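You operate a simulated robot arm through the tools that you are given. There is no shell and no other tool. Be economical: measure what you need, move in short steps, check, and stop when the job is done.

Carry out the task below with a simulated robot arm. There is one attempt and no reset: what you move stays moved.

Task
Press the number five button three times. Take the carton labelled "caps" from the white table and put it on the top of the green cabinet. Put the orange filter on the tiled table away on the wooden table. Put the 62 mm short mandrel from the white table on the tiled table and the 72 mm short mandrel on the bottom shelf of the tall rack. Put one of the numbered reels from the white table on the purple table. Take the orange peg on the white table and put it away on the top of the cream bench. Do these in any order. Set down upright: carton, numbered reel.
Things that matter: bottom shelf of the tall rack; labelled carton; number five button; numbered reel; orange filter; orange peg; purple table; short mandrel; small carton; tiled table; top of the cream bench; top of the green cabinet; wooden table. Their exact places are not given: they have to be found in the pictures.

The check looks at the end state, three seconds after you hand in, the way a careful person would. Anything else that was tipped, shoved, dropped, spilled or broken makes it a failure. Lids that push on must go on centred and level and be pressed home; caps that screw on are set level and turned clockwise until they are tight.

Robot
A 7-joint arm with a vacuum gripper on a trunk, on a base that drives. Base frame: it is fixed to the floor where the robot stands at the start and does not move with it; the origin is under the middle of the robot, x ahead of it, y to its left, z up. Units: mm, rad, N and s.
With the tool pointing down near the work surface it reaches from about 100 to 620 mm from the robot's upright axis, wherever it stands. Its first joint turns from -1.204 to 3.002 rad. Places, roughly: bottom shelf of the tall rack [9300, -700, 300]; labelled carton, small carton [6500, 1750, 750]; number five button [500, -200, 1000]; numbered reel [6750, 1750, 750]; orange filter (11x8x5 cm) [7100, 2700, 800]; orange peg (5x5x9 cm) [6200, 1900, 800]; purple table [4300, 2200, 800]; short mandrel [6250, 2500, 1000]; tiled table [7200, 2200, 800]; top of the cream bench [9400, -7600, 800]; top of the green cabinet [1600, 1500, 800]; wooden table [7600, -8800, 800]. Payload 1.06 kg.
Tool frame: the origin (TCP) lies in the middle of the cups' lips, and z points out of the cups. The gripper has 1 cup of 24 mm across, covering 24 by 24 mm (tool x, y); the bellows give 8 mm. With the vacuum on, a cup seals on a smooth face that it is pressed against (1 to 4 N); it does not hold porous or soft things. The pull reaches 23 N.
Orientation is that of the tool frame in the base frame, as a unit quaternion [x, y, z, w]. With the cups facing straight down, the tool's x points along the base's -x, its y along +y and its z along -z.

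Tools
- The arm moves only by the tool apply_moves. Its argument "steps" is a list of rows, each a list of 3 entries, a list of its own where there are three numbers: the vacuum: 1 switches it on, 0 off, then the shift along the tool's x, y, z in cm, then the turn, a rotation vector about the tool's x, y, z in degrees. In form: [[vac, [dx, dy, dz], [rx, ry, rz]], ...]. A call has 1 to 8 rows; each row shifts and turns the commanded pose from where the row before left it, along the tool's axes as they then stand. Rows are played at 5 a second. More than 50 mm and 0.15 rad between two rows, or a gripper value outside its range, and nothing of the call is played. Where a pose cannot be reached the arm comes as near as it can. A force on the tool above 40 N (or 10 N above the force at the start of the call, whichever is more), or a blocked arm, ends the call early, and 0.2 s more pass. The pull builds up within a second once a cup has sealed. Time passes only in rows, and 0.2 s behind the last, so rows that do not move give it time. The reply holds the time, the measured pose of the TCP, the force on the tool along the base axes and the pull of the vacuum, in the units named above and with some noise, with the torque about the TCP (base axes, N m) and any sound that the robot's microphone picked up, and new pictures: "views" is both (left out), scene, wrist or none.
- Cameras (640 x 400 px; columns grow to the right, rows downward): "scene" is now at [168.3, -36.2, 1248.9]; the picture's right is [-0.49, -0.87, 0.00], its down [-0.20, 0.11, -0.97] and it looks along [0.85, -0.48, -0.23] (base axes); focal length 257 px, centre (320, 200). "wrist" rides on the gripper at [78, 19, -96] in the tool frame; the picture's right is [-0.24, 0.97, 0.00], its down [-0.71, -0.17, -0.69] and it looks along [-0.67, -0.16, 0.73] (tool axes); focal length 243 px, centre (320, 200).
- move_column(by): slides the trunk up (or, below 0, down) by that many mm; the arm and the scene camera ride with it, the base frame stays. It gives what a move gives, with no picture.
- roll_base(legs): drives the robot by 1 to 6 legs, each [ahead, left, turn to the left] in mm, mm and rad, along the robot's own axes; the way and the turn of a leg run together, so that a leg with both is an arc; at most 1500 mm and 3.142 rad a leg. The arm and the cameras ride along, it lands a little off, and it stops where it bumps. It gives what a move gives, and a new picture of the scene camera.
- turn_head(pan, tilt): turns the head with the scene camera to pan (to the left, within 1.396 rad either way) and tilt (down, from -0.506 to 1.204), counted from straight ahead of the robot. It gives what a move gives, and a new picture of the scene camera.
- locate(camera, pixels): for up to 12 pixels [column, row] of the newest picture of that camera ("zoom" is the newest enlarged one), the place [x, y, z] in the base frame of the surface seen there, good to about 2 mm, but the place of the scene camera against the robot may be out by one fixed shift of up to 18 mm in any direction. The clock stands still meanwhile.
- close_up(camera, box): a new picture of the part [left, top, right, bottom] of that camera's present view, enlarged. The clock stands still meanwhile.
- sign_off(): hands the job in; it is judged then, once.

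Keep the steps short. Do not move on a guess: measure, check each grasp and each placing, and mend mistakes. In all there are 131 turns and 260 pictures (those below and enlarged ones count). Leave the vacuum off and the arm clear of the work at the hand-in unless told otherwise, and finish with a single line.

The tools are called after ">>>" as a command line: name --argument value ..., lists and objects as JSON in quotes. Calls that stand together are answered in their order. apply_moves: Moves the arm, as the interface text tells. Its arguments: {"type":"object","properties":{"steps":{"type":"array","items":{"type":"array"}},"views":{"type":"string","enum":["both","scene","wrist","none"]}},"required":["steps"]} The other tools are called the same way: move_column (by) slides the trunk up or down; roll_base (legs) drives the base; turn_head (pan, tilt) turns the head that bears the scene camera; locate (camera, pixels) gives the place of the surface under pixels of a picture; close_up (camera, box) takes an enlarged picture of a part of a camera's view; sign_off () hands the job in.

At the start:

```text
clock: 0.0
ee_pos: [303.5, -216.4, 1191.5]
tool_rot: [0.0, 1.0, 0.0, 0.0]
ft_force: [0.5, 0.6, -0.1]
ft_torque: [0.0, 0.01, 0.03]
pull: 0.0
trunk travel left (down, up): [-375.0, 117.0]
robot x, y, heading: [-0.0, 0.5, -0.002]
head pan, tilt: [-0.511, 0.229]
```

scene: 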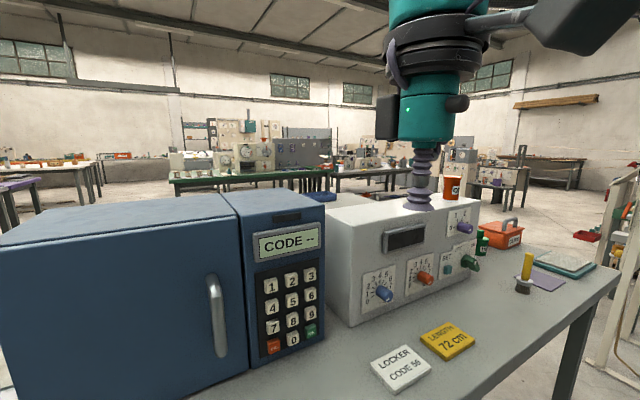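
wrist: 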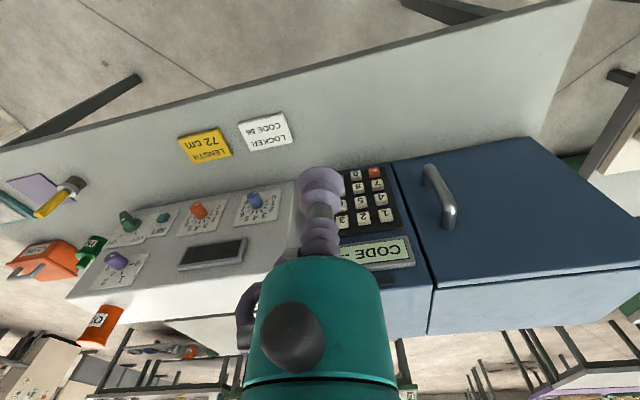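

I see the keypad at scene pixels about (290,305). I'll enlarge it.

>>> close_up --camera "scene" --box '[240, 220, 340, 360]'

>>> locate --camera "scene" --pixels '[[292, 301], [271, 287], [309, 275], [293, 338], [250, 330], [318, 290], [248, 230], [320, 210], [283, 320], [215, 300]]'

>>> locate --camera "wrist" --pixels '[[363, 202], [386, 214], [380, 172], [362, 217], [356, 174], [342, 204], [360, 190], [384, 200]]'

>>> close_up --camera "wrist" --box '[320, 150, 420, 270]'

```text
2.86 times, centred on (290, 290) of scene
```

zoom: 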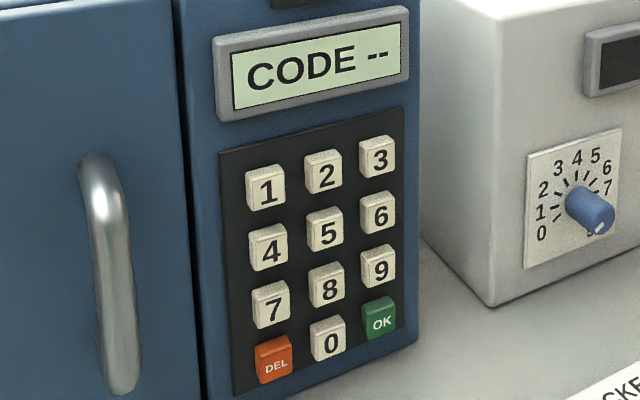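

```text
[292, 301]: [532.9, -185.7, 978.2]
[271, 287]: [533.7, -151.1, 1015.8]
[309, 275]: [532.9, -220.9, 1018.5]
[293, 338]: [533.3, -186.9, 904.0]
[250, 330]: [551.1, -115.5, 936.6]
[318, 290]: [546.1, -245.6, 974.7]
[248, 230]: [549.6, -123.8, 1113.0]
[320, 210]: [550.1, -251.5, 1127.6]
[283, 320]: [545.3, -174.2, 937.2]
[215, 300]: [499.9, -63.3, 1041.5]
```

```text
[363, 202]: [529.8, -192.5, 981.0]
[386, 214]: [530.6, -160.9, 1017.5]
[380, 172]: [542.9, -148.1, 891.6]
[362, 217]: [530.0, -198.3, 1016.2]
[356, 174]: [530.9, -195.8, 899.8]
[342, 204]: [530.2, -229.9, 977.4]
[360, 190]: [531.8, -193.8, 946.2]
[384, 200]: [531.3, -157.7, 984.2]
```

```text
3.33 times, centred on (370, 210) of wrist
```

zoom: 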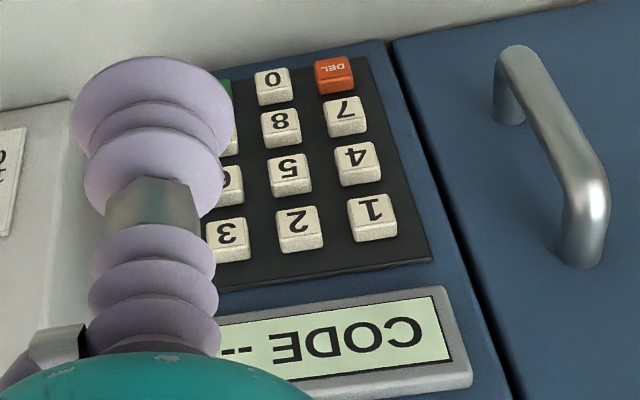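

Five is at about wrist-zoom (290,170). I locate it with the wrist camera, then start turning the tool toward +x while well clear.

>>> locate --camera "zoom" --pixels '[[275, 168], [292, 182], [304, 165], [290, 166], [288, 155], [280, 135], [355, 165], [297, 240]]'

>>> apply_moves --steps '[[0, [0, 0, 0], [0, -8.2, 0]], [0, [0, 0, 0], [0, -8.2, 0]], [0, [0, 0, 0], [0, -8.2, 0]], [0, [0, 0, 0], [0, -8.2, 0]], [0, [0, 0, 0], [0, -8.2, 0]], [0, [0, 0, 0], [0, -8.2, 0]]]'

```text
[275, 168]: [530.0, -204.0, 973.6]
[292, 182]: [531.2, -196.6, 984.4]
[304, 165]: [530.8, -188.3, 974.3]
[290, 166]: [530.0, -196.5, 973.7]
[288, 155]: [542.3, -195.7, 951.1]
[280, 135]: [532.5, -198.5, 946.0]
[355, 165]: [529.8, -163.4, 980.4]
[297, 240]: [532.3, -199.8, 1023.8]
```

```text
clock: 1.4
ee_pos: [303.6, -216.8, 1190.4]
tool_rot: [-0.001, 0.908, 0.001, 0.418]
ft_force: [0.2, -0.8, -0.7]
ft_torque: [-0.01, 0.01, -0.01]
pull: 0.0
trunk travel left (down, up): [-375.0, 117.0]
robot x, y, heading: [0.2, 6.1, -0.002]
head pan, tilt: [-0.511, 0.229]
```

scene: 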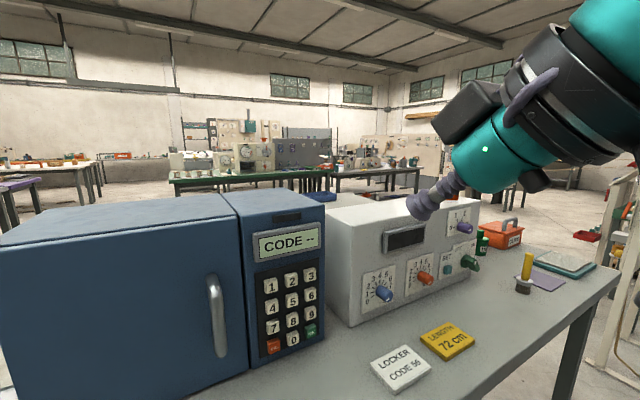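
wrist: 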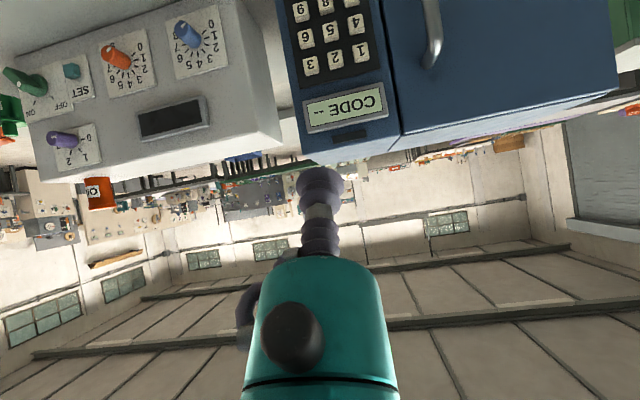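

Continue the turn to horizontal.

>>> apply_moves --steps '[[0, [0, 0, 0], [0, -8.2, 0]], [0, [0, 0, 0], [0, -8.2, 0]], [0, [0, 0, 0], [0, -8.2, 0]], [0, [0, 0, 0], [0, -8.2, 0]], [0, [0, 0, 0], [0, -8.0, 0]]]' --views "none"

>>> apply_moves --steps '[[0, [4.2, 0.5, 0], [0, 0, 0]], [0, [4.2, 0.5, 0], [0, 0, 0]], [0, [4.2, 0.5, 0], [0, 0, 0]], [0, [4.2, 0.5, 0], [0, 0, 0]], [0, [4.2, 0, 2], [0, 0, 0]], [0, [0, 0, 4], [0, 0, 0]], [0, [0, 0, 4], [0, 0, 0]], [0, [0, 0, 4], [0, 0, 0]]]'

```text
clock: 2.6
ee_pos: [324.8, -230.1, 1239.5]
tool_rot: [0.001, 0.707, 0.002, 0.707]
ft_force: [0.3, 0.2, -0.2]
ft_torque: [-0.03, -0.01, 0.06]
pull: 0.0
out of reach, approached as far as the arm can: row 4, 5
trunk travel left (down, up): [-375.0, 117.0]
robot x, y, heading: [6.1, 2.5, 0.002]
head pan, tilt: [-0.511, 0.229]
```

```text
clock: 4.4
ee_pos: [515.7, -246.4, 1189.1]
tool_rot: [0.0, 0.707, 0.0, 0.707]
ft_force: [-0.9, 0.1, 0.2]
ft_torque: [0.0, 0.0, -0.02]
pull: 0.1
out of reach, approached as far as the arm can: row 1, 2, 3, 4, 5
trunk travel left (down, up): [-375.0, 117.0]
robot x, y, heading: [5.2, 0.7, 0.001]
head pan, tilt: [-0.511, 0.229]
```

scene: 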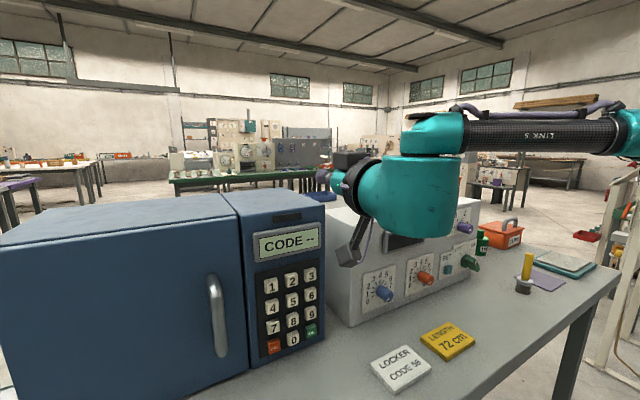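
wrist: 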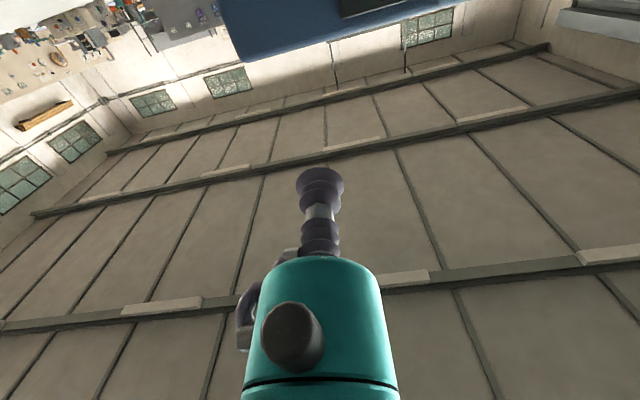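

TCP is horizontal at (516,-246,1189). Back off 3 cm, shift to y≈-196.

>>> apply_moves --steps '[[0, [0, 1.6, -1.0], [0, 0, 0]], [0, [0, 1.7, -1.0], [0, 0, 0]], [0, [0, 1.7, -1.0], [0, 0, 0]]]' --views "none"

>>> move_column --by -150

```text
clock: 5.2
ee_pos: [484.4, -197.5, 1191.7]
tool_rot: [0.001, 0.707, 0.0, 0.707]
ft_force: [0.4, -0.1, 0.3]
ft_torque: [0.0, 0.03, -0.04]
pull: 0.0
trunk travel left (down, up): [-375.0, 117.0]
robot x, y, heading: [-0.4, 1.5, 0.0]
head pan, tilt: [-0.511, 0.229]
```

```text
clock: 7.0
ee_pos: [484.4, -197.9, 1041.2]
tool_rot: [0.0, 0.707, 0.0, 0.708]
ft_force: [0.0, -0.7, 0.9]
ft_torque: [-0.01, 0.01, -0.01]
pull: 0.1
trunk travel left (down, up): [-225.0, 267.0]
robot x, y, heading: [2.6, -0.2, -0.005]
head pan, tilt: [-0.511, 0.229]
```

>>> move_column --by -61

>>> apply_moves --steps '[[0, [0, 0, 1.5], [0, 0, 0]], [0, [0, 0, 0], [0, 0, 0]]]'

```text
clock: 8.0
ee_pos: [483.4, -197.7, 980.5]
tool_rot: [0.0, 0.706, 0.001, 0.708]
ft_force: [0.6, -0.5, 0.3]
ft_torque: [-0.01, 0.0, -0.02]
pull: 0.1
trunk travel left (down, up): [-164.0, 328.0]
robot x, y, heading: [-0.8, -0.5, -0.001]
head pan, tilt: [-0.511, 0.229]
```

```text
clock: 8.6
ee_pos: [498.8, -198.0, 979.3]
tool_rot: [-0.001, 0.707, 0.0, 0.707]
ft_force: [-0.1, -1.2, 0.0]
ft_torque: [0.02, 0.0, 0.0]
pull: 0.1
trunk travel left (down, up): [-164.0, 328.0]
robot x, y, heading: [-1.9, -2.8, -0.001]
head pan, tilt: [-0.511, 0.229]
```

scene: 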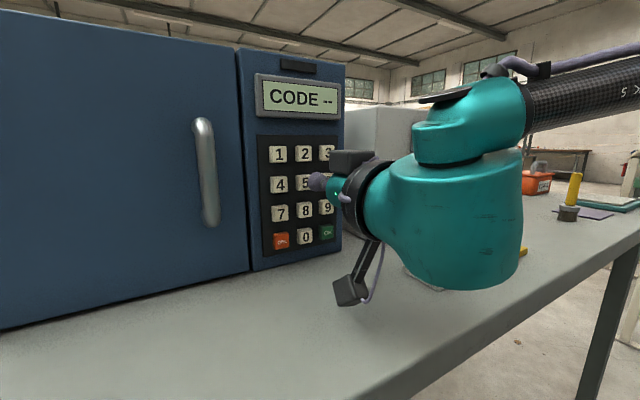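
wrist: 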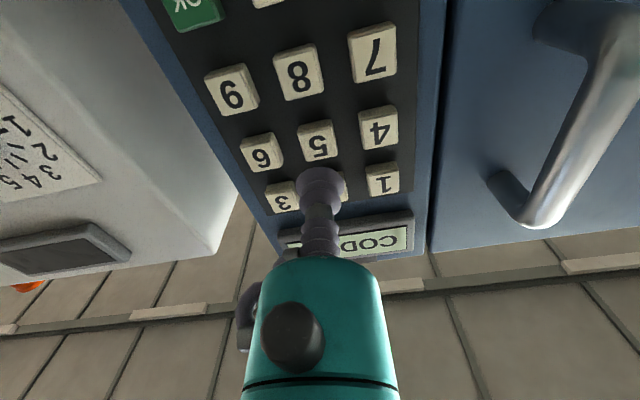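

Locate the five in the wrist image near (318,141).

>>> locate --camera "wrist" --pixels '[[317, 139], [303, 138], [332, 138], [318, 128], [318, 156], [378, 129], [262, 152], [300, 73], [384, 181]]'

```text
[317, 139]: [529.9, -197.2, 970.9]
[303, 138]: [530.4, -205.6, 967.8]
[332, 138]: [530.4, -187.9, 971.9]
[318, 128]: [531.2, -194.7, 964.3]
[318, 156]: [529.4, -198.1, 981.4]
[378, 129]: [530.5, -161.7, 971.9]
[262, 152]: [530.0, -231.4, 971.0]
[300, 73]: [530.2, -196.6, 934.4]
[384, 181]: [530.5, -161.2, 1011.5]
```

Five's centre ≈ (530,-197,972). Lower 7 mm and approach to about 3 mm off, then press gently.

>>> apply_moves --steps '[[0, [0.7, -0.05, 0], [0, 0, 0]], [0, [0, 0, 2.6], [0, 0, 0]], [0, [0, 0, 0.5], [0, 0, 0]], [0, [0, 0, 0.4], [0, 0, 0]]]'

```text
clock: 9.6
ee_pos: [533.5, -198.6, 972.6]
tool_rot: [0.0, 0.707, -0.001, 0.707]
ft_force: [-1.2, -0.5, 0.9]
ft_torque: [-0.03, -0.02, 0.01]
pull: 0.1
trunk travel left (down, up): [-164.0, 328.0]
robot x, y, heading: [1.0, 2.8, -0.005]
head pan, tilt: [-0.511, 0.229]
heard: click
```

scene: 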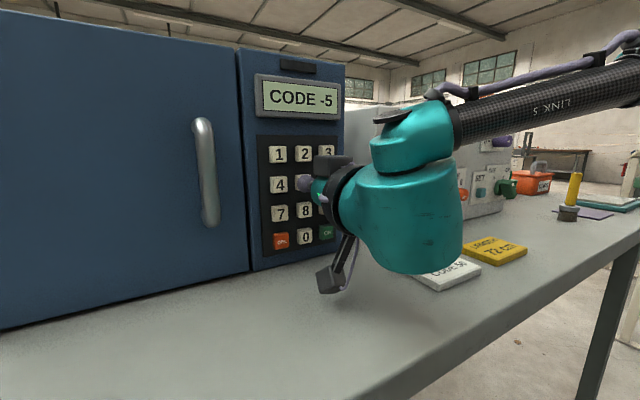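
wrist: 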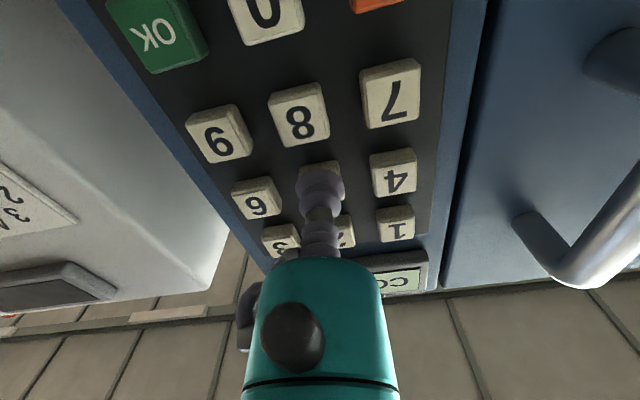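

One click, display "-5". Release, then press again once.

>>> apply_moves --steps '[[0, [0, 0, -1.5], [0, 0, 0]], [0, [0, 0, 0], [0, 0, 0]], [0, [0, 0, 1.0], [0, 0, 0]], [0, [0, 0, 0.5], [0, 0, 0]]]' --views "scene"

```text
clock: 10.6
ee_pos: [535.4, -198.0, 973.2]
tool_rot: [0.0, 0.707, 0.0, 0.707]
ft_force: [-1.4, -0.9, -0.7]
ft_torque: [0.01, 0.04, 0.01]
pull: 0.1
trunk travel left (down, up): [-164.0, 328.0]
robot x, y, heading: [-1.5, 1.5, 0.004]
head pan, tilt: [-0.511, 0.229]
heard: click
```

scene: 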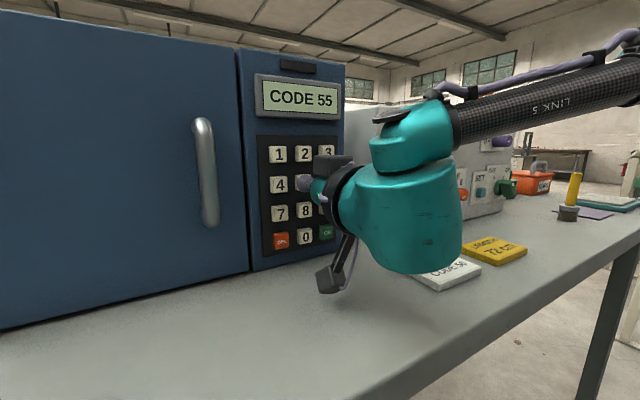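

Display "55". Third press.

>>> apply_moves --steps '[[0, [0, 0, -1.5], [0, 0, 0]], [0, [0, 0, 0], [0, 0, 0]], [0, [0, 0, 1.0], [0, 0, 0]], [0, [0, 0, 0.5], [0, 0, 0]]]' --views "scene"

```text
clock: 11.6
ee_pos: [535.1, -198.5, 973.0]
tool_rot: [0.0, 0.707, 0.0, 0.707]
ft_force: [-1.3, -0.4, 0.0]
ft_torque: [-0.06, 0.02, 0.03]
pull: 0.1
trunk travel left (down, up): [-164.0, 328.0]
robot x, y, heading: [2.6, 0.1, 0.0]
head pan, tilt: [-0.511, 0.229]
heard: click
```

scene: 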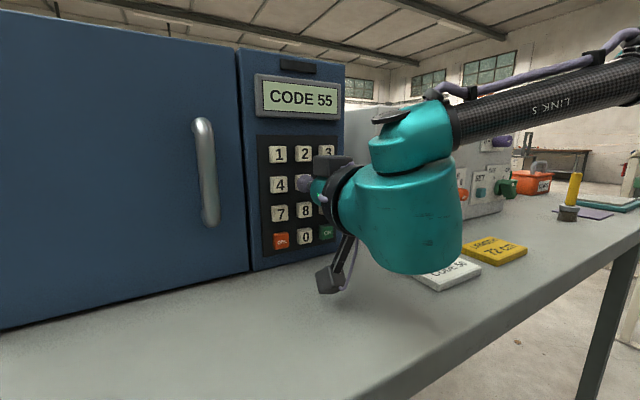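

Three clicks heard. Back off and raise the column, then restore the tool to pointing down.

>>> apply_moves --steps '[[0, [0, 0, -2.5], [0, 0, 0]], [0, [0, 0, -2.5], [0, 0, 0]]]' --views "none"

>>> move_column --by 210

>>> apply_moves --steps '[[0, [0, 0, 0], [0, 8.2, 0]], [0, [0, 0, 0], [0, 8.2, 0]], [0, [0, 0, 0], [0, 8.2, 0]], [0, [0, 0, 0], [0, 8.2, 0]], [0, [0, 0, 0], [0, 8.2, 0]], [0, [0, 0, 0], [0, 8.2, 0]], [0, [0, 0, 0], [0, 8.2, 0]], [0, [0, 0, 0], [0, 8.2, 0]]]' --views "none"

>>> apply_moves --steps '[[0, [0, 0, 0], [0, 8.2, 0]], [0, [0, 0, 0], [0, 8.2, 0]], [0, [0, 0, 0], [0, 8.0, 0]], [0, [3, 0, 0], [0, 0, 0]], [0, [4, 0, 0], [0, 0, 0]], [0, [4, 0, 0], [0, 0, 0]], [0, [4, 0, 0], [0, 0, 0]], [0, [3, 0, 0], [0, 0, 0]]]' --views "none"

>>> turn_head --pan 0.7 --tilt 0.2

```text
clock: 12.2
ee_pos: [484.7, -198.4, 973.0]
tool_rot: [0.0, 0.707, 0.001, 0.707]
ft_force: [-0.5, -0.2, -1.0]
ft_torque: [-0.02, 0.02, 0.01]
pull: 0.1
trunk travel left (down, up): [-164.0, 328.0]
robot x, y, heading: [0.8, 3.7, 0.007]
head pan, tilt: [-0.511, 0.229]
```

```text
clock: 14.4
ee_pos: [483.6, -198.8, 1182.4]
tool_rot: [0.001, 0.707, 0.001, 0.707]
ft_force: [-0.4, -0.5, -0.3]
ft_torque: [0.01, 0.0, -0.02]
pull: 0.0
trunk travel left (down, up): [-374.0, 118.0]
robot x, y, heading: [-2.5, -1.0, -0.002]
head pan, tilt: [-0.511, 0.229]
```

```text
clock: 16.2
ee_pos: [484.7, -197.3, 1182.8]
tool_rot: [0.0, 0.978, -0.001, 0.211]
ft_force: [0.3, -0.4, 0.0]
ft_torque: [0.02, 0.04, -0.01]
pull: 0.1
trunk travel left (down, up): [-374.0, 118.0]
robot x, y, heading: [4.5, -2.0, 0.005]
head pan, tilt: [-0.511, 0.229]
```

```text
clock: 18.0
ee_pos: [304.4, -198.2, 1183.7]
tool_rot: [-0.001, 1.0, 0.0, 0.0]
ft_force: [0.3, -0.4, 1.1]
ft_torque: [0.0, -0.04, 0.0]
pull: 0.0
trunk travel left (down, up): [-374.0, 118.0]
robot x, y, heading: [0.2, -1.0, -0.002]
head pan, tilt: [-0.511, 0.229]
```

```text
clock: 19.4
ee_pos: [304.9, -198.1, 1184.1]
tool_rot: [0.001, 1.0, 0.001, 0.0]
ft_force: [-0.8, 0.0, 0.1]
ft_torque: [0.0, -0.04, 0.01]
pull: 0.1
trunk travel left (down, up): [-374.0, 118.0]
robot x, y, heading: [-0.4, -1.0, -0.002]
head pan, tilt: [0.7, 0.201]
```

scene: 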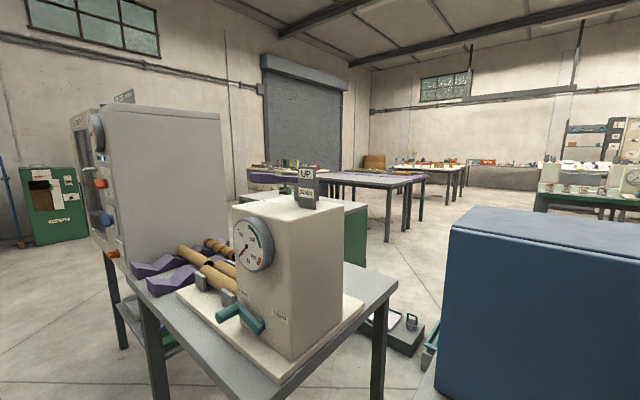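

I map the surroundings for driving.

>>> locate --camera "scene" --pixels '[[160, 395], [385, 300], [398, 283], [340, 215], [425, 350], [400, 330], [350, 200], [375, 180], [440, 170], [455, 165], [580, 190], [445, 390]]'

>>> turn_head --pan 0.1 --tilt 0.3

>>> turn_head --pan -1.3 --tilt 0.3

>>> turn_head --pan 1.39 --tilt 0.4

```text
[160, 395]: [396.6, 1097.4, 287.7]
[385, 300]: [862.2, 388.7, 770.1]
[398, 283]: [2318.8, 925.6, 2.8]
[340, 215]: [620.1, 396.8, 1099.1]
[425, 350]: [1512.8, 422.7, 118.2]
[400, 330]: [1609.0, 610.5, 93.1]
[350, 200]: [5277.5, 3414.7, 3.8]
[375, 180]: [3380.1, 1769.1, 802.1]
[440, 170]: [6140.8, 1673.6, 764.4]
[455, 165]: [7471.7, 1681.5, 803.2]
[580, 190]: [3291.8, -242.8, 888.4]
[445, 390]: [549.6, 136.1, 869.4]
```

```text
clock: 20.4
ee_pos: [305.0, -197.6, 1184.2]
tool_rot: [0.0, 1.0, 0.0, 0.001]
ft_force: [-0.7, 0.0, -1.0]
ft_torque: [-0.02, -0.01, -0.03]
pull: 0.1
trunk travel left (down, up): [-374.0, 118.0]
robot x, y, heading: [-2.0, 1.5, -0.006]
head pan, tilt: [0.099, 0.3]
```

scene: 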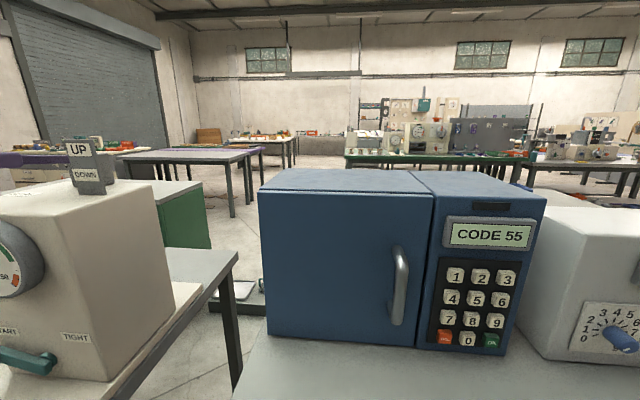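

```text
clock: 21.9
ee_pos: [304.7, -197.3, 1184.4]
tool_rot: [0.001, 1.0, 0.0, 0.0]
ft_force: [0.1, -0.1, -0.3]
ft_torque: [-0.01, -0.03, 0.02]
pull: 0.2
trunk travel left (down, up): [-374.0, 118.0]
robot x, y, heading: [1.4, 2.9, 0.003]
head pan, tilt: [-1.3, 0.3]
```

scene: 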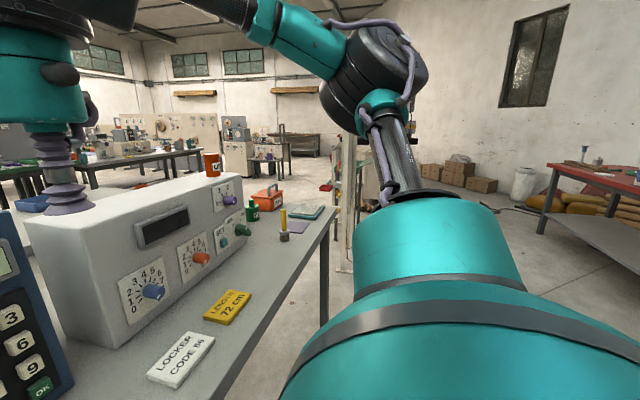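

```text
clock: 24.3
ee_pos: [304.3, -197.7, 1184.0]
tool_rot: [0.0, 1.0, 0.0, 0.0]
ft_force: [-0.4, 0.5, 0.1]
ft_torque: [-0.02, 0.01, 0.02]
pull: 0.0
trunk travel left (down, up): [-374.0, 118.0]
robot x, y, heading: [-0.3, -2.6, 0.003]
head pan, tilt: [1.389, 0.4]
```

scene: 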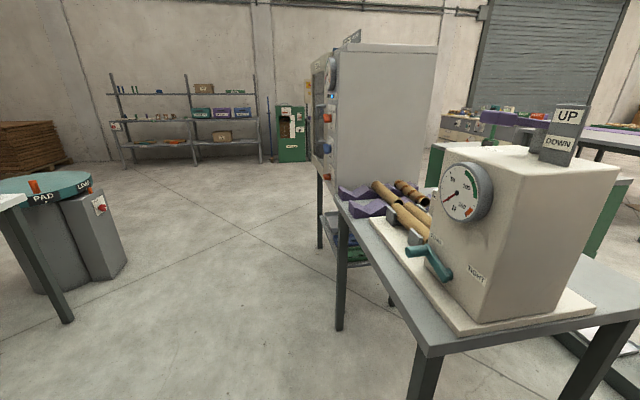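

>>> turn_head --pan -1.0 --tilt 0.25

>>> close_up --camera "scene" --box '[0, 60, 400, 310]'

```text
clock: 26.5
ee_pos: [304.4, -197.5, 1184.1]
tool_rot: [0.0, 1.0, -0.001, 0.0]
ft_force: [-0.1, 0.3, 0.0]
ft_torque: [-0.01, 0.0, 0.0]
pull: 0.1
trunk travel left (down, up): [-374.0, 118.0]
robot x, y, heading: [-1.0, 1.3, 0.001]
head pan, tilt: [-1.0, 0.25]
```

scene: 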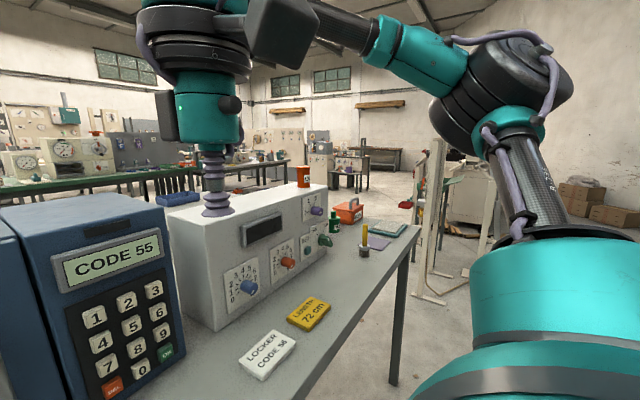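

```text
1.60 times, centred on (200, 185) of scene
```

zoom: 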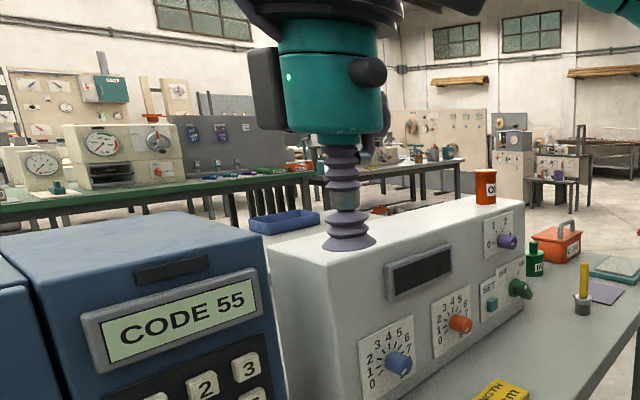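

>>> locate --camera "scene" --pixels '[[410, 226], [395, 380], [430, 290], [418, 205], [425, 235], [175, 195], [110, 185], [340, 180], [310, 190], [460, 225], [400, 190], [285, 165]]'

```text
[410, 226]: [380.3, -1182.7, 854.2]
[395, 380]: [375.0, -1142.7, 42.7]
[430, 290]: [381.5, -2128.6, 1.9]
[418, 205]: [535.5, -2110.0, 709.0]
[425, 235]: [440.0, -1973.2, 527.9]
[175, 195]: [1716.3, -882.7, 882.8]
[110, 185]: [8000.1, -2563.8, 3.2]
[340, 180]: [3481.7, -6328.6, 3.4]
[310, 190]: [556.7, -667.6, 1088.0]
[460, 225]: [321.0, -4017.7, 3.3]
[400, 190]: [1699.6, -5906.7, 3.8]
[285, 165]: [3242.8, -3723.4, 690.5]
```

>>> turn_head --pan 1.39 --tilt 0.3

>>> locate --camera "scene" --pixels '[[320, 200], [335, 295], [320, 225], [110, 235], [90, 165], [65, 280], [400, 330], [438, 40], [385, 260], [0, 175], [285, 130], [345, 180]]'

```text
clock: 28.7
ee_pos: [305.0, -196.4, 1183.2]
tool_rot: [0.0, 1.0, 0.0, 0.0]
ft_force: [-1.5, -0.8, -1.1]
ft_torque: [0.01, -0.02, 0.0]
pull: 0.1
trunk travel left (down, up): [-374.0, 118.0]
robot x, y, heading: [2.3, -4.5, -0.003]
head pan, tilt: [1.389, 0.3]
```

scene: 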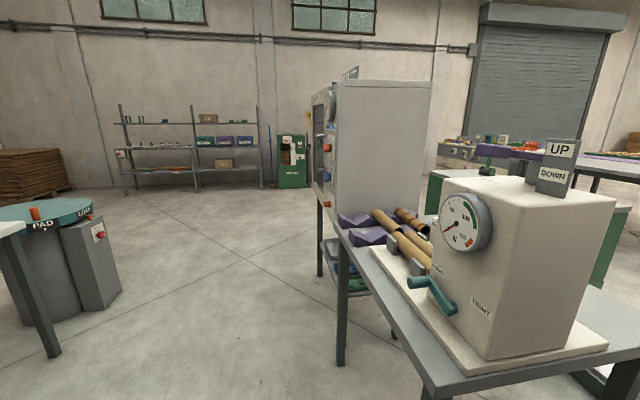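

```text
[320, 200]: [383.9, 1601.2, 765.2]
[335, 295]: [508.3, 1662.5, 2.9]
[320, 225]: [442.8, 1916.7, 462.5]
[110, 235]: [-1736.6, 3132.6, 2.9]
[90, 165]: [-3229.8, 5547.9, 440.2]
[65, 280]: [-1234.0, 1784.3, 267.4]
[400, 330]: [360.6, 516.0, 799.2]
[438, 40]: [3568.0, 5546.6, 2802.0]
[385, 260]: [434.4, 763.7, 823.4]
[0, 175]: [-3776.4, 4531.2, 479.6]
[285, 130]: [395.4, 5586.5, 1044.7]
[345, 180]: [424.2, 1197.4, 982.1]
```

Turn in place left to look down the aisle.

>>> roll_base --legs '[[0, 0, 1.5708]]'

>>> turn_head --pan 0.9 --tilt 0.5

```text
clock: 33.0
ee_pos: [196.5, 304.4, 1182.2]
tool_rot: [0.708, -0.706, -0.001, 0.001]
ft_force: [0.1, 0.7, -0.5]
ft_torque: [0.01, 0.01, -0.05]
pull: 0.1
trunk travel left (down, up): [-374.0, 118.0]
robot x, y, heading: [-0.2, -0.5, 1.571]
head pan, tilt: [1.389, 0.3]
```

scene: 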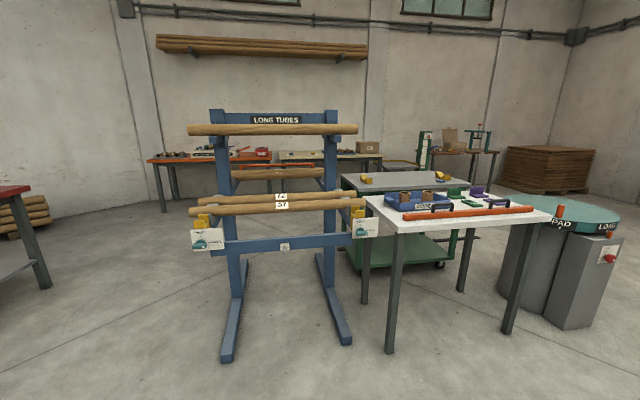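

```text
clock: 33.9
ee_pos: [196.2, 305.7, 1184.0]
tool_rot: [0.708, -0.706, 0.001, 0.001]
ft_force: [-0.2, 0.1, -0.6]
ft_torque: [-0.04, -0.01, 0.0]
pull: 0.1
trunk travel left (down, up): [-374.0, 118.0]
robot x, y, heading: [-1.6, 2.7, 1.573]
head pan, tilt: [0.901, 0.499]
```

scene: 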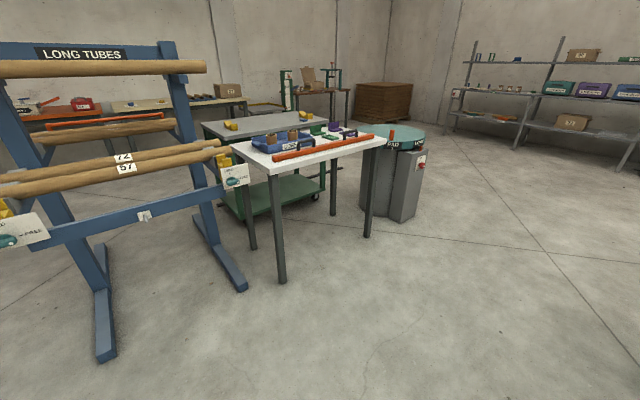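

Check how far the elbow sticks out to the right.

>>> turn_head --pan -0.9 --tilt 0.2

>>> locate --camera "scene" --pixels '[[510, 90], [540, 100], [480, 75], [460, 60], [560, 90], [200, 60], [100, 150]]'

```text
clock: 35.7
ee_pos: [195.8, 305.7, 1182.4]
tool_rot: [0.709, -0.705, 0.0, 0.0]
ft_force: [-0.2, 0.3, -0.1]
ft_torque: [-0.01, 0.0, 0.0]
pull: 0.1
trunk travel left (down, up): [-374.0, 118.0]
robot x, y, heading: [1.5, 0.7, 1.574]
head pan, tilt: [-0.901, 0.201]
```

scene: 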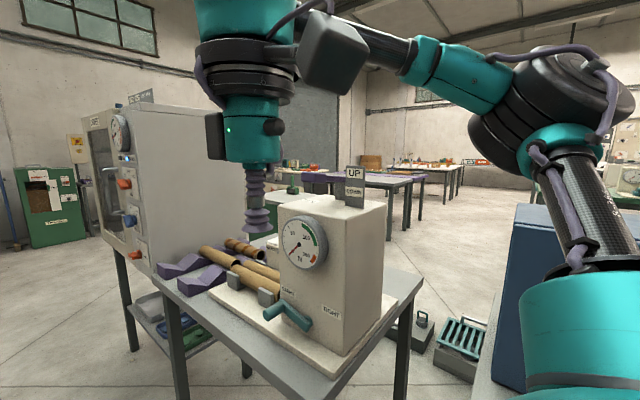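

```text
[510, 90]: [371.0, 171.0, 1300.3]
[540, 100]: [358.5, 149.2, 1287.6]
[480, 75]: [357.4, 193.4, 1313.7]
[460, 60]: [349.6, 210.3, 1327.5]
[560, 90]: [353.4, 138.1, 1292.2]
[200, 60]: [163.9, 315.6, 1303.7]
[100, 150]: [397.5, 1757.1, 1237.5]
```

Shift left 270 mm and drive up the aisle past the hood, then face +x.

>>> roll_base --legs '[[0, 270, 0], [1300, 0, 0], [1100, 0, 0], [0, 0, -1.5708]]'

>>> turn_head --pan 0.0 --tilt 0.3

```text
clock: 53.9
ee_pos: [47.4, 2208.0, 1183.7]
tool_rot: [0.003, 1.0, 0.0, 0.0]
ft_force: [-0.5, 0.0, -0.4]
ft_torque: [0.0, -0.03, 0.0]
pull: 0.0
trunk travel left (down, up): [-374.0, 118.0]
robot x, y, heading: [-253.6, 2404.9, -0.006]
head pan, tilt: [-0.901, 0.201]
```

scene: 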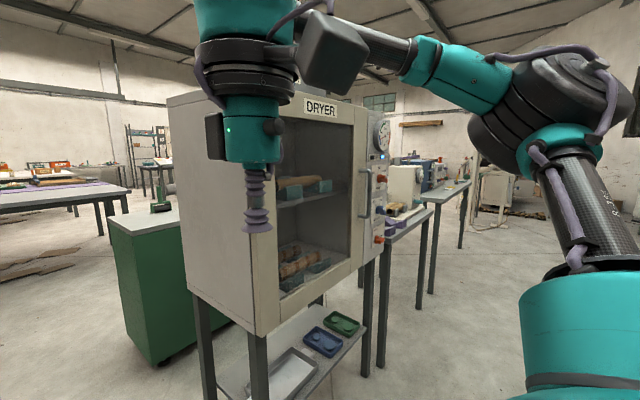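

```text
clock: 55.0
ee_pos: [47.7, 2207.5, 1184.7]
tool_rot: [0.003, 1.0, 0.0, -0.001]
ft_force: [-0.1, -0.1, -0.4]
ft_torque: [0.01, 0.0, 0.0]
pull: 0.0
trunk travel left (down, up): [-374.0, 118.0]
robot x, y, heading: [-253.5, 2409.1, -0.006]
head pan, tilt: [0.0, 0.3]
```

scene: 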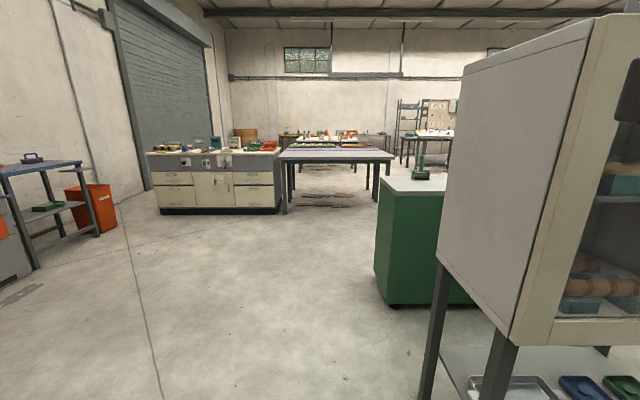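

>>> locate --camera "scene" --pixels '[[385, 180], [440, 175], [420, 180], [340, 153], [280, 155], [390, 155], [430, 135], [150, 152], [320, 135], [435, 265], [345, 145], [95, 225]]'

>>> close_up --camera "scene" --box '[230, 90, 480, 240]'

```text
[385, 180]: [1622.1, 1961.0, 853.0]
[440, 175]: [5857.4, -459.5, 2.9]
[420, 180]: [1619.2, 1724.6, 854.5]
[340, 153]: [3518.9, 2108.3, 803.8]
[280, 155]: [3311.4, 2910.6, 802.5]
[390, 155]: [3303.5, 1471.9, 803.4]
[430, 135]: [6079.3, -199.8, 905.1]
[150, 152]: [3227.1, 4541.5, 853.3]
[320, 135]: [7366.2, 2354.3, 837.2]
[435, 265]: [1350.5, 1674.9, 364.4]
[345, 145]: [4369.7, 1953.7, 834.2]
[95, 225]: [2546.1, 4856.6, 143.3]
```

```text
2.56 times, centred on (355, 165) of scene
```

zoom: 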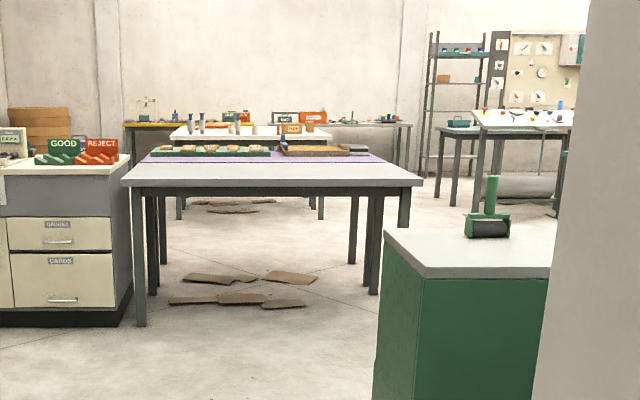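

Green cabinet's top at z≈854, x from ~1350. Drive on to x≈2500 and look.

>>> roll_base --legs '[[1400, 150, 0], [1350, -100, 0]]'

>>> turn_head --pan -0.9 --tilt 0.3

```text
clock: 68.4
ee_pos: [2798.1, 2232.2, 1182.9]
tool_rot: [0.006, 1.0, 0.0, 0.0]
ft_force: [0.3, -0.3, 0.2]
ft_torque: [-0.01, -0.01, 0.0]
pull: 0.1
trunk travel left (down, up): [-374.0, 118.0]
robot x, y, heading: [2494.9, 2432.5, -0.014]
head pan, tilt: [0.0, 0.3]
```

scene: 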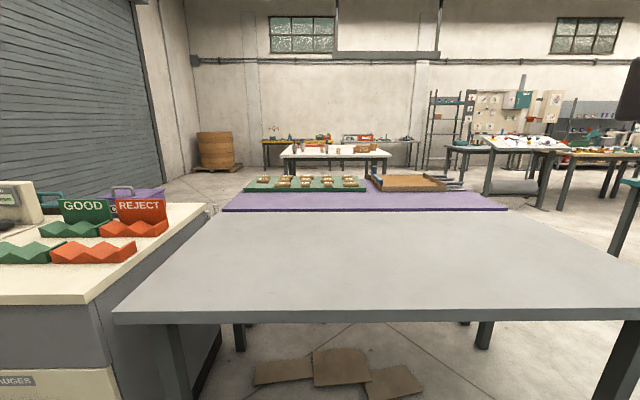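

```text
clock: 69.6
ee_pos: [2798.0, 2231.4, 1185.1]
tool_rot: [0.007, 1.0, 0.0, 0.001]
ft_force: [-0.6, 0.1, 0.3]
ft_torque: [-0.01, 0.0, 0.01]
pull: 0.1
trunk travel left (down, up): [-374.0, 118.0]
robot x, y, heading: [2495.5, 2429.8, -0.009]
head pan, tilt: [-0.901, 0.3]
```

scene: 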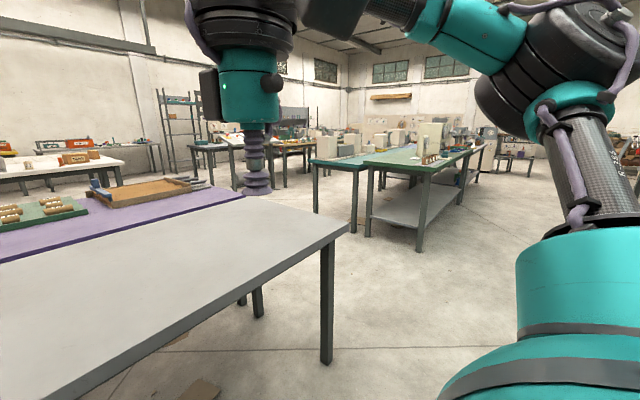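

>>> locate --camera "scene" --pixels '[[345, 227], [240, 195], [313, 165], [310, 158], [430, 175], [325, 365], [190, 150], [40, 165], [125, 160], [190, 190], [100, 200], [220, 200]]'

>>> close_up --camera "scene" --box '[0, 80, 240, 240]'

```text
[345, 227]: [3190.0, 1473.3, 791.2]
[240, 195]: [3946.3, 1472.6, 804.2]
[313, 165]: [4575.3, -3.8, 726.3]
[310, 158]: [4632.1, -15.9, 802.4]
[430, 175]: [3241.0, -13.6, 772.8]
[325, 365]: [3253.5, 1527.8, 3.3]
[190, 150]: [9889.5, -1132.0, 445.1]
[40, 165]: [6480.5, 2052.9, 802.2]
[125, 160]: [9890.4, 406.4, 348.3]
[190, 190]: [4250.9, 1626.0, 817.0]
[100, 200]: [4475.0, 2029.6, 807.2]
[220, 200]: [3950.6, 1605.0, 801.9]
```

```text
2.50 times, centred on (120, 160) of scene
```

zoom: 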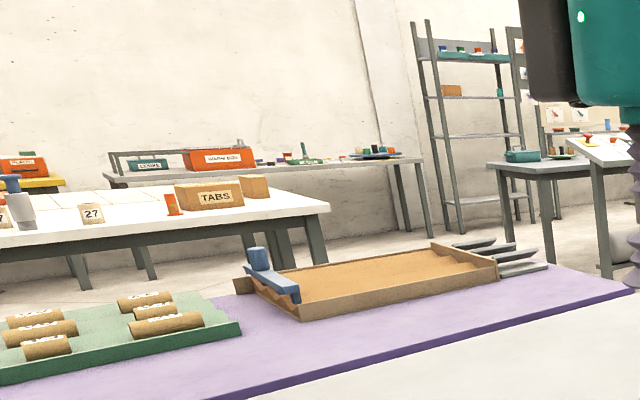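

Drive into the corridor at y≈750 and go to x≈5400.

>>> roll_base --legs '[[0, -1450, 0], [500, -230, 0], [1400, 0, 0], [1100, 0, 0]]'

>>> turn_head --pan 0.7 --tilt 0.3

```text
clock: 97.1
ee_pos: [5788.0, 557.9, 1182.8]
tool_rot: [-0.001, 1.0, 0.001, 0.0]
ft_force: [-0.4, -0.1, -0.6]
ft_torque: [0.0, 0.01, 0.01]
pull: 0.0
trunk travel left (down, up): [-374.0, 118.0]
robot x, y, heading: [5486.0, 756.8, 0.001]
head pan, tilt: [-0.901, 0.3]
```

scene: 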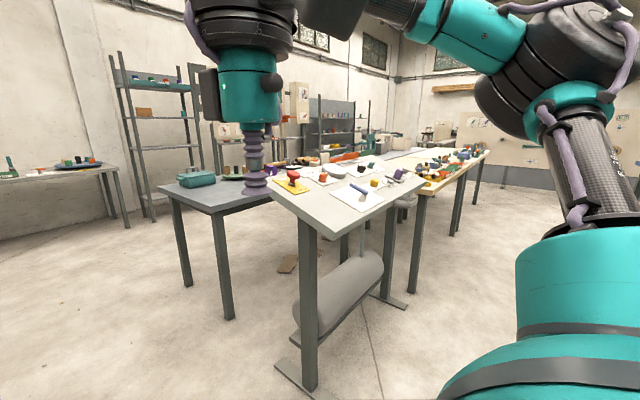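

```text
clock: 98.8
ee_pos: [5788.3, 559.1, 1182.4]
tool_rot: [-0.001, 1.0, -0.001, 0.0]
ft_force: [0.2, -0.2, 0.7]
ft_torque: [-0.01, 0.01, 0.01]
pull: 0.1
trunk travel left (down, up): [-374.0, 118.0]
robot x, y, heading: [5481.2, 754.6, 0.004]
head pan, tilt: [0.7, 0.3]
```

scene: 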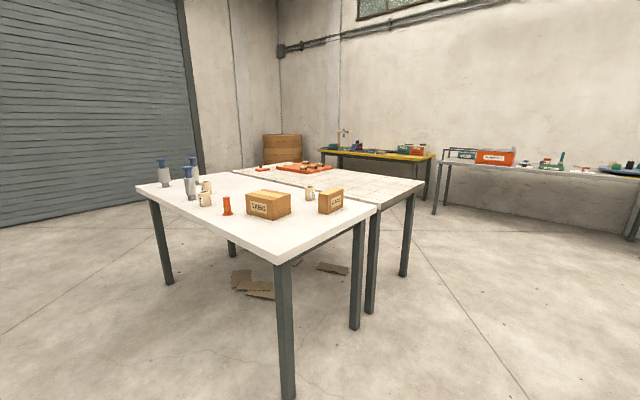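

>>> close_up --camera "scene" --box '[130, 120, 450, 320]'

>>> locate --camera "scene" --pixels '[[280, 263], [377, 210], [138, 186], [420, 185], [267, 203], [330, 202], [227, 207], [206, 197], [309, 194], [190, 185], [296, 165], [235, 172]]'

```text
2.00 times, centred on (290, 220) of scene
```

zoom: 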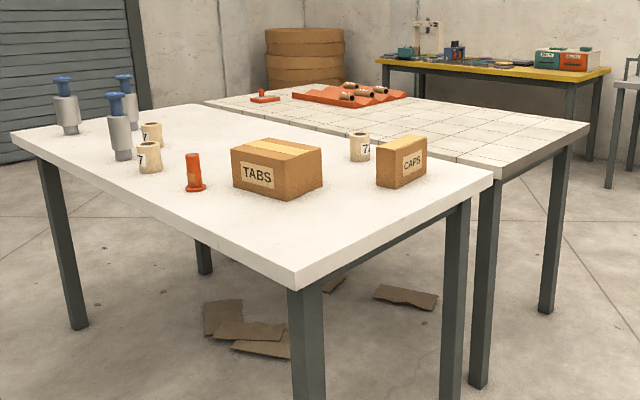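

```text
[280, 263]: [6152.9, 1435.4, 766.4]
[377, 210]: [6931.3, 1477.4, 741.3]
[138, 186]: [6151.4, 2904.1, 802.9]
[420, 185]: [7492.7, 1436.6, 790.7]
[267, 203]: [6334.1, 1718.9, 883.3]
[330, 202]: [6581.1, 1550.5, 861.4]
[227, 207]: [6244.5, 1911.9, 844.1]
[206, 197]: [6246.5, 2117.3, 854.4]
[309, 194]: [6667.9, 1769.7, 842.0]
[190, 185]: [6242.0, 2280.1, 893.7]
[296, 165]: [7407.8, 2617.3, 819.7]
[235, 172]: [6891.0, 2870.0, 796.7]
```

White table spans x 6150–6900, y 1435–2905; CAPS carton at (6580,1550). Drive to its south side.

>>> roll_base --legs '[[970, 0, 0], [0, 300, 0]]'

>>> apply_moves --steps '[[0, [1, 4.8, 0], [0, 0, 0]], [0, [1, 4.8, 0], [0, 0, 0]], [0, [1, 4.8, 0], [0, 0, 0]], [0, [1, 4.8, 0], [0, 0, 0]], [0, [1, 4.8, 0], [0, 0, 0]], [0, [1, 4.8, 0], [0, 0, 0]], [0, [1, 4.8, 0], [0, 0, 0]], [0, [1, 4.8, 0], [0, 0, 0]]]' --views "none"

>>> turn_head --pan 1.1 --tilt 0.5

```text
clock: 106.7
ee_pos: [6764.5, 858.6, 1184.1]
tool_rot: [-0.001, 1.0, 0.0, 0.001]
ft_force: [-0.8, 0.0, 0.1]
ft_torque: [0.02, 0.01, 0.03]
pull: 0.1
trunk travel left (down, up): [-374.0, 118.0]
robot x, y, heading: [6460.6, 1058.5, 0.001]
head pan, tilt: [0.7, 0.3]
```

scene: 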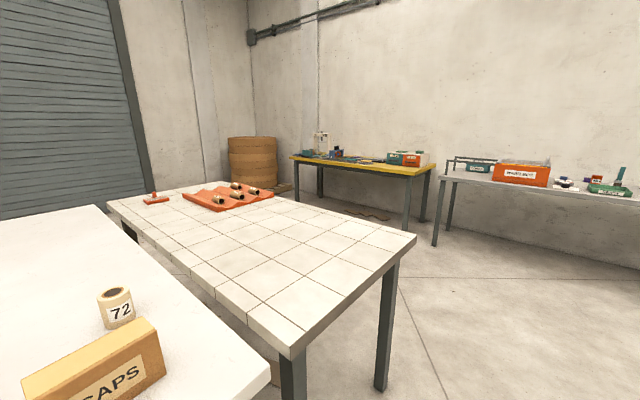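

```text
clock: 108.5
ee_pos: [6736.5, 990.6, 1183.5]
tool_rot: [0.0, 1.0, 0.001, 0.0]
ft_force: [-0.8, 0.8, 0.3]
ft_torque: [-0.02, -0.01, -0.02]
pull: 0.1
out of reach, approached as far as the arm can: row 3, 4, 5, 6, 7, 8
trunk travel left (down, up): [-374.0, 118.0]
robot x, y, heading: [6457.6, 1060.5, 0.003]
head pan, tilt: [0.7, 0.3]
```

```text
clock: 109.3
ee_pos: [6736.2, 990.7, 1183.3]
tool_rot: [-0.001, 1.0, 0.0, 0.0]
ft_force: [-0.4, 0.9, 0.0]
ft_torque: [0.0, -0.02, -0.01]
pull: 0.0
trunk travel left (down, up): [-374.0, 118.0]
robot x, y, heading: [6457.7, 1057.1, 0.001]
head pan, tilt: [1.1, 0.499]
```

scene: 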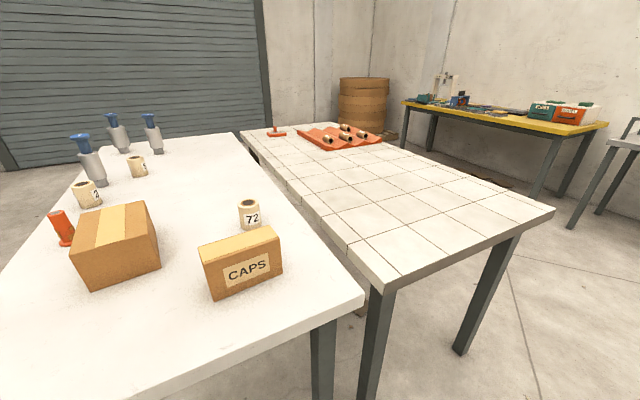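

The arm doesn't like reaching left with fixed yaw; I'll turn the base to face the table (+y) instead.

>>> roll_base --legs '[[0, 0, 1.5708]]'

>>> turn_head --pan -0.1 --tilt 0.6

```text
clock: 113.5
ee_pos: [6524.0, 1332.8, 1183.6]
tool_rot: [0.708, -0.707, -0.001, 0.001]
ft_force: [0.3, -0.4, -0.5]
ft_torque: [-0.02, -0.03, -0.03]
pull: 0.0
trunk travel left (down, up): [-374.0, 118.0]
robot x, y, heading: [6456.6, 1056.2, 1.567]
head pan, tilt: [1.1, 0.499]
```

scene: 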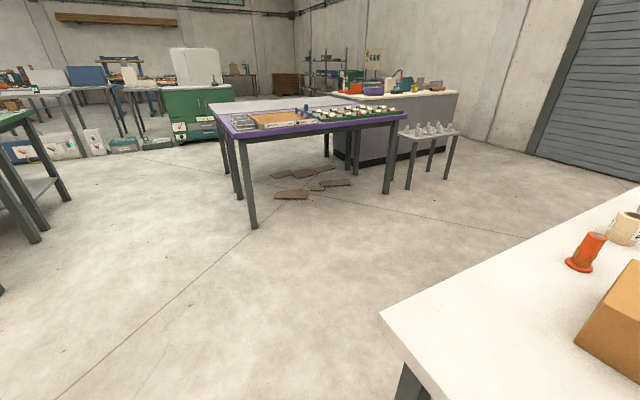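

```text
clock: 115.0
ee_pos: [6527.0, 1332.6, 1182.9]
tool_rot: [0.713, -0.701, 0.001, 0.0]
ft_force: [87.5, 12.4, -24.3]
ft_torque: [1.17, 8.56, 8.21]
pull: 0.0
trunk travel left (down, up): [-374.0, 118.0]
robot x, y, heading: [6457.2, 1057.0, 1.574]
head pan, tilt: [-0.099, 0.6]
```

scene: 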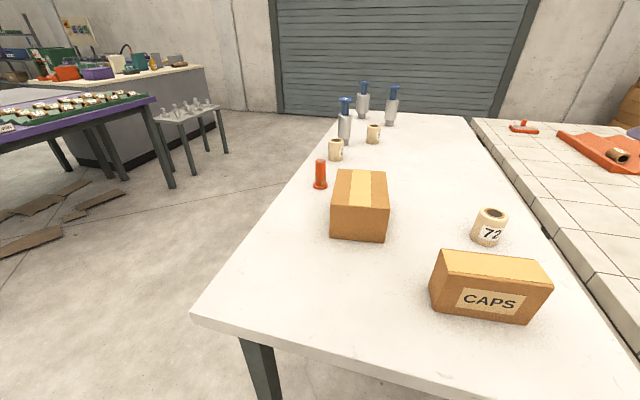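

The tool reads a strong side force – it touches the head. I move the arm away to the right and forward.

>>> apply_moves --steps '[[0, [-1, -3, 0], [0, 0, 0]], [0, [-1, -4, 0], [0, 0, 0]], [0, [-2, -4, 0], [0, 0, 0]], [0, [-4, 0, 0], [0, 0, 0]]]' --views "both"

```text
clock: 116.0
ee_pos: [6633.7, 1414.2, 1183.0]
tool_rot: [0.708, -0.706, -0.001, 0.001]
ft_force: [-0.4, -0.2, -0.8]
ft_torque: [-0.02, -0.01, -0.03]
pull: 0.1
trunk travel left (down, up): [-374.0, 118.0]
robot x, y, heading: [6459.3, 1057.5, 1.571]
head pan, tilt: [-0.099, 0.6]
```

scene: 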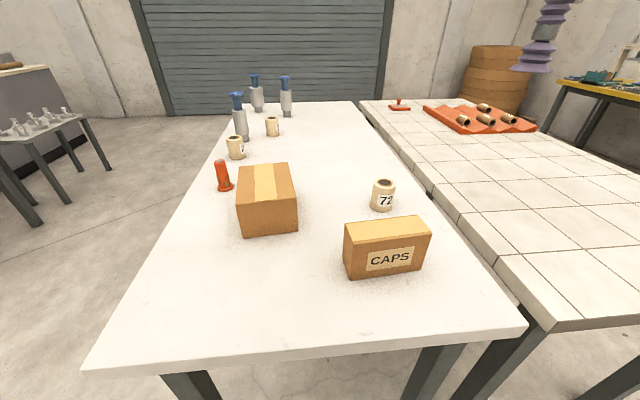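
wrist: 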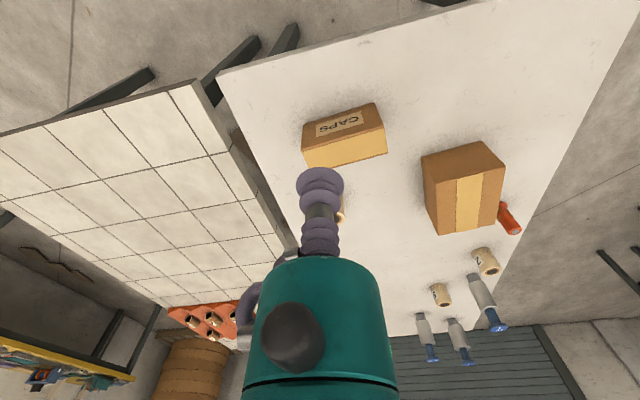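

Now measure the carton's top with the wrist camera.

>>> close_up --camera "wrist" --box '[260, 80, 440, 195]'

>>> locate --camera "wrist" --pixels '[[306, 165], [385, 152], [304, 150], [380, 130], [345, 150], [345, 128], [370, 110], [350, 165]]'

```text
3.48 times, centred on (350, 138) of wrist
```

zoom: 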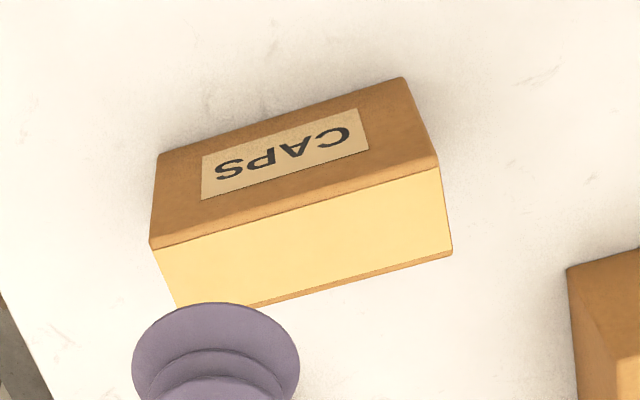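

```text
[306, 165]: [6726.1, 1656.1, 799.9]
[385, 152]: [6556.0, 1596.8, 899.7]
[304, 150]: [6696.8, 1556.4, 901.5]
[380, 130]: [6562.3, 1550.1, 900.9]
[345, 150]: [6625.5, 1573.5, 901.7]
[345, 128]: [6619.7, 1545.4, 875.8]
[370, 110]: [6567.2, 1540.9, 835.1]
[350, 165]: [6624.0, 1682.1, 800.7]
```

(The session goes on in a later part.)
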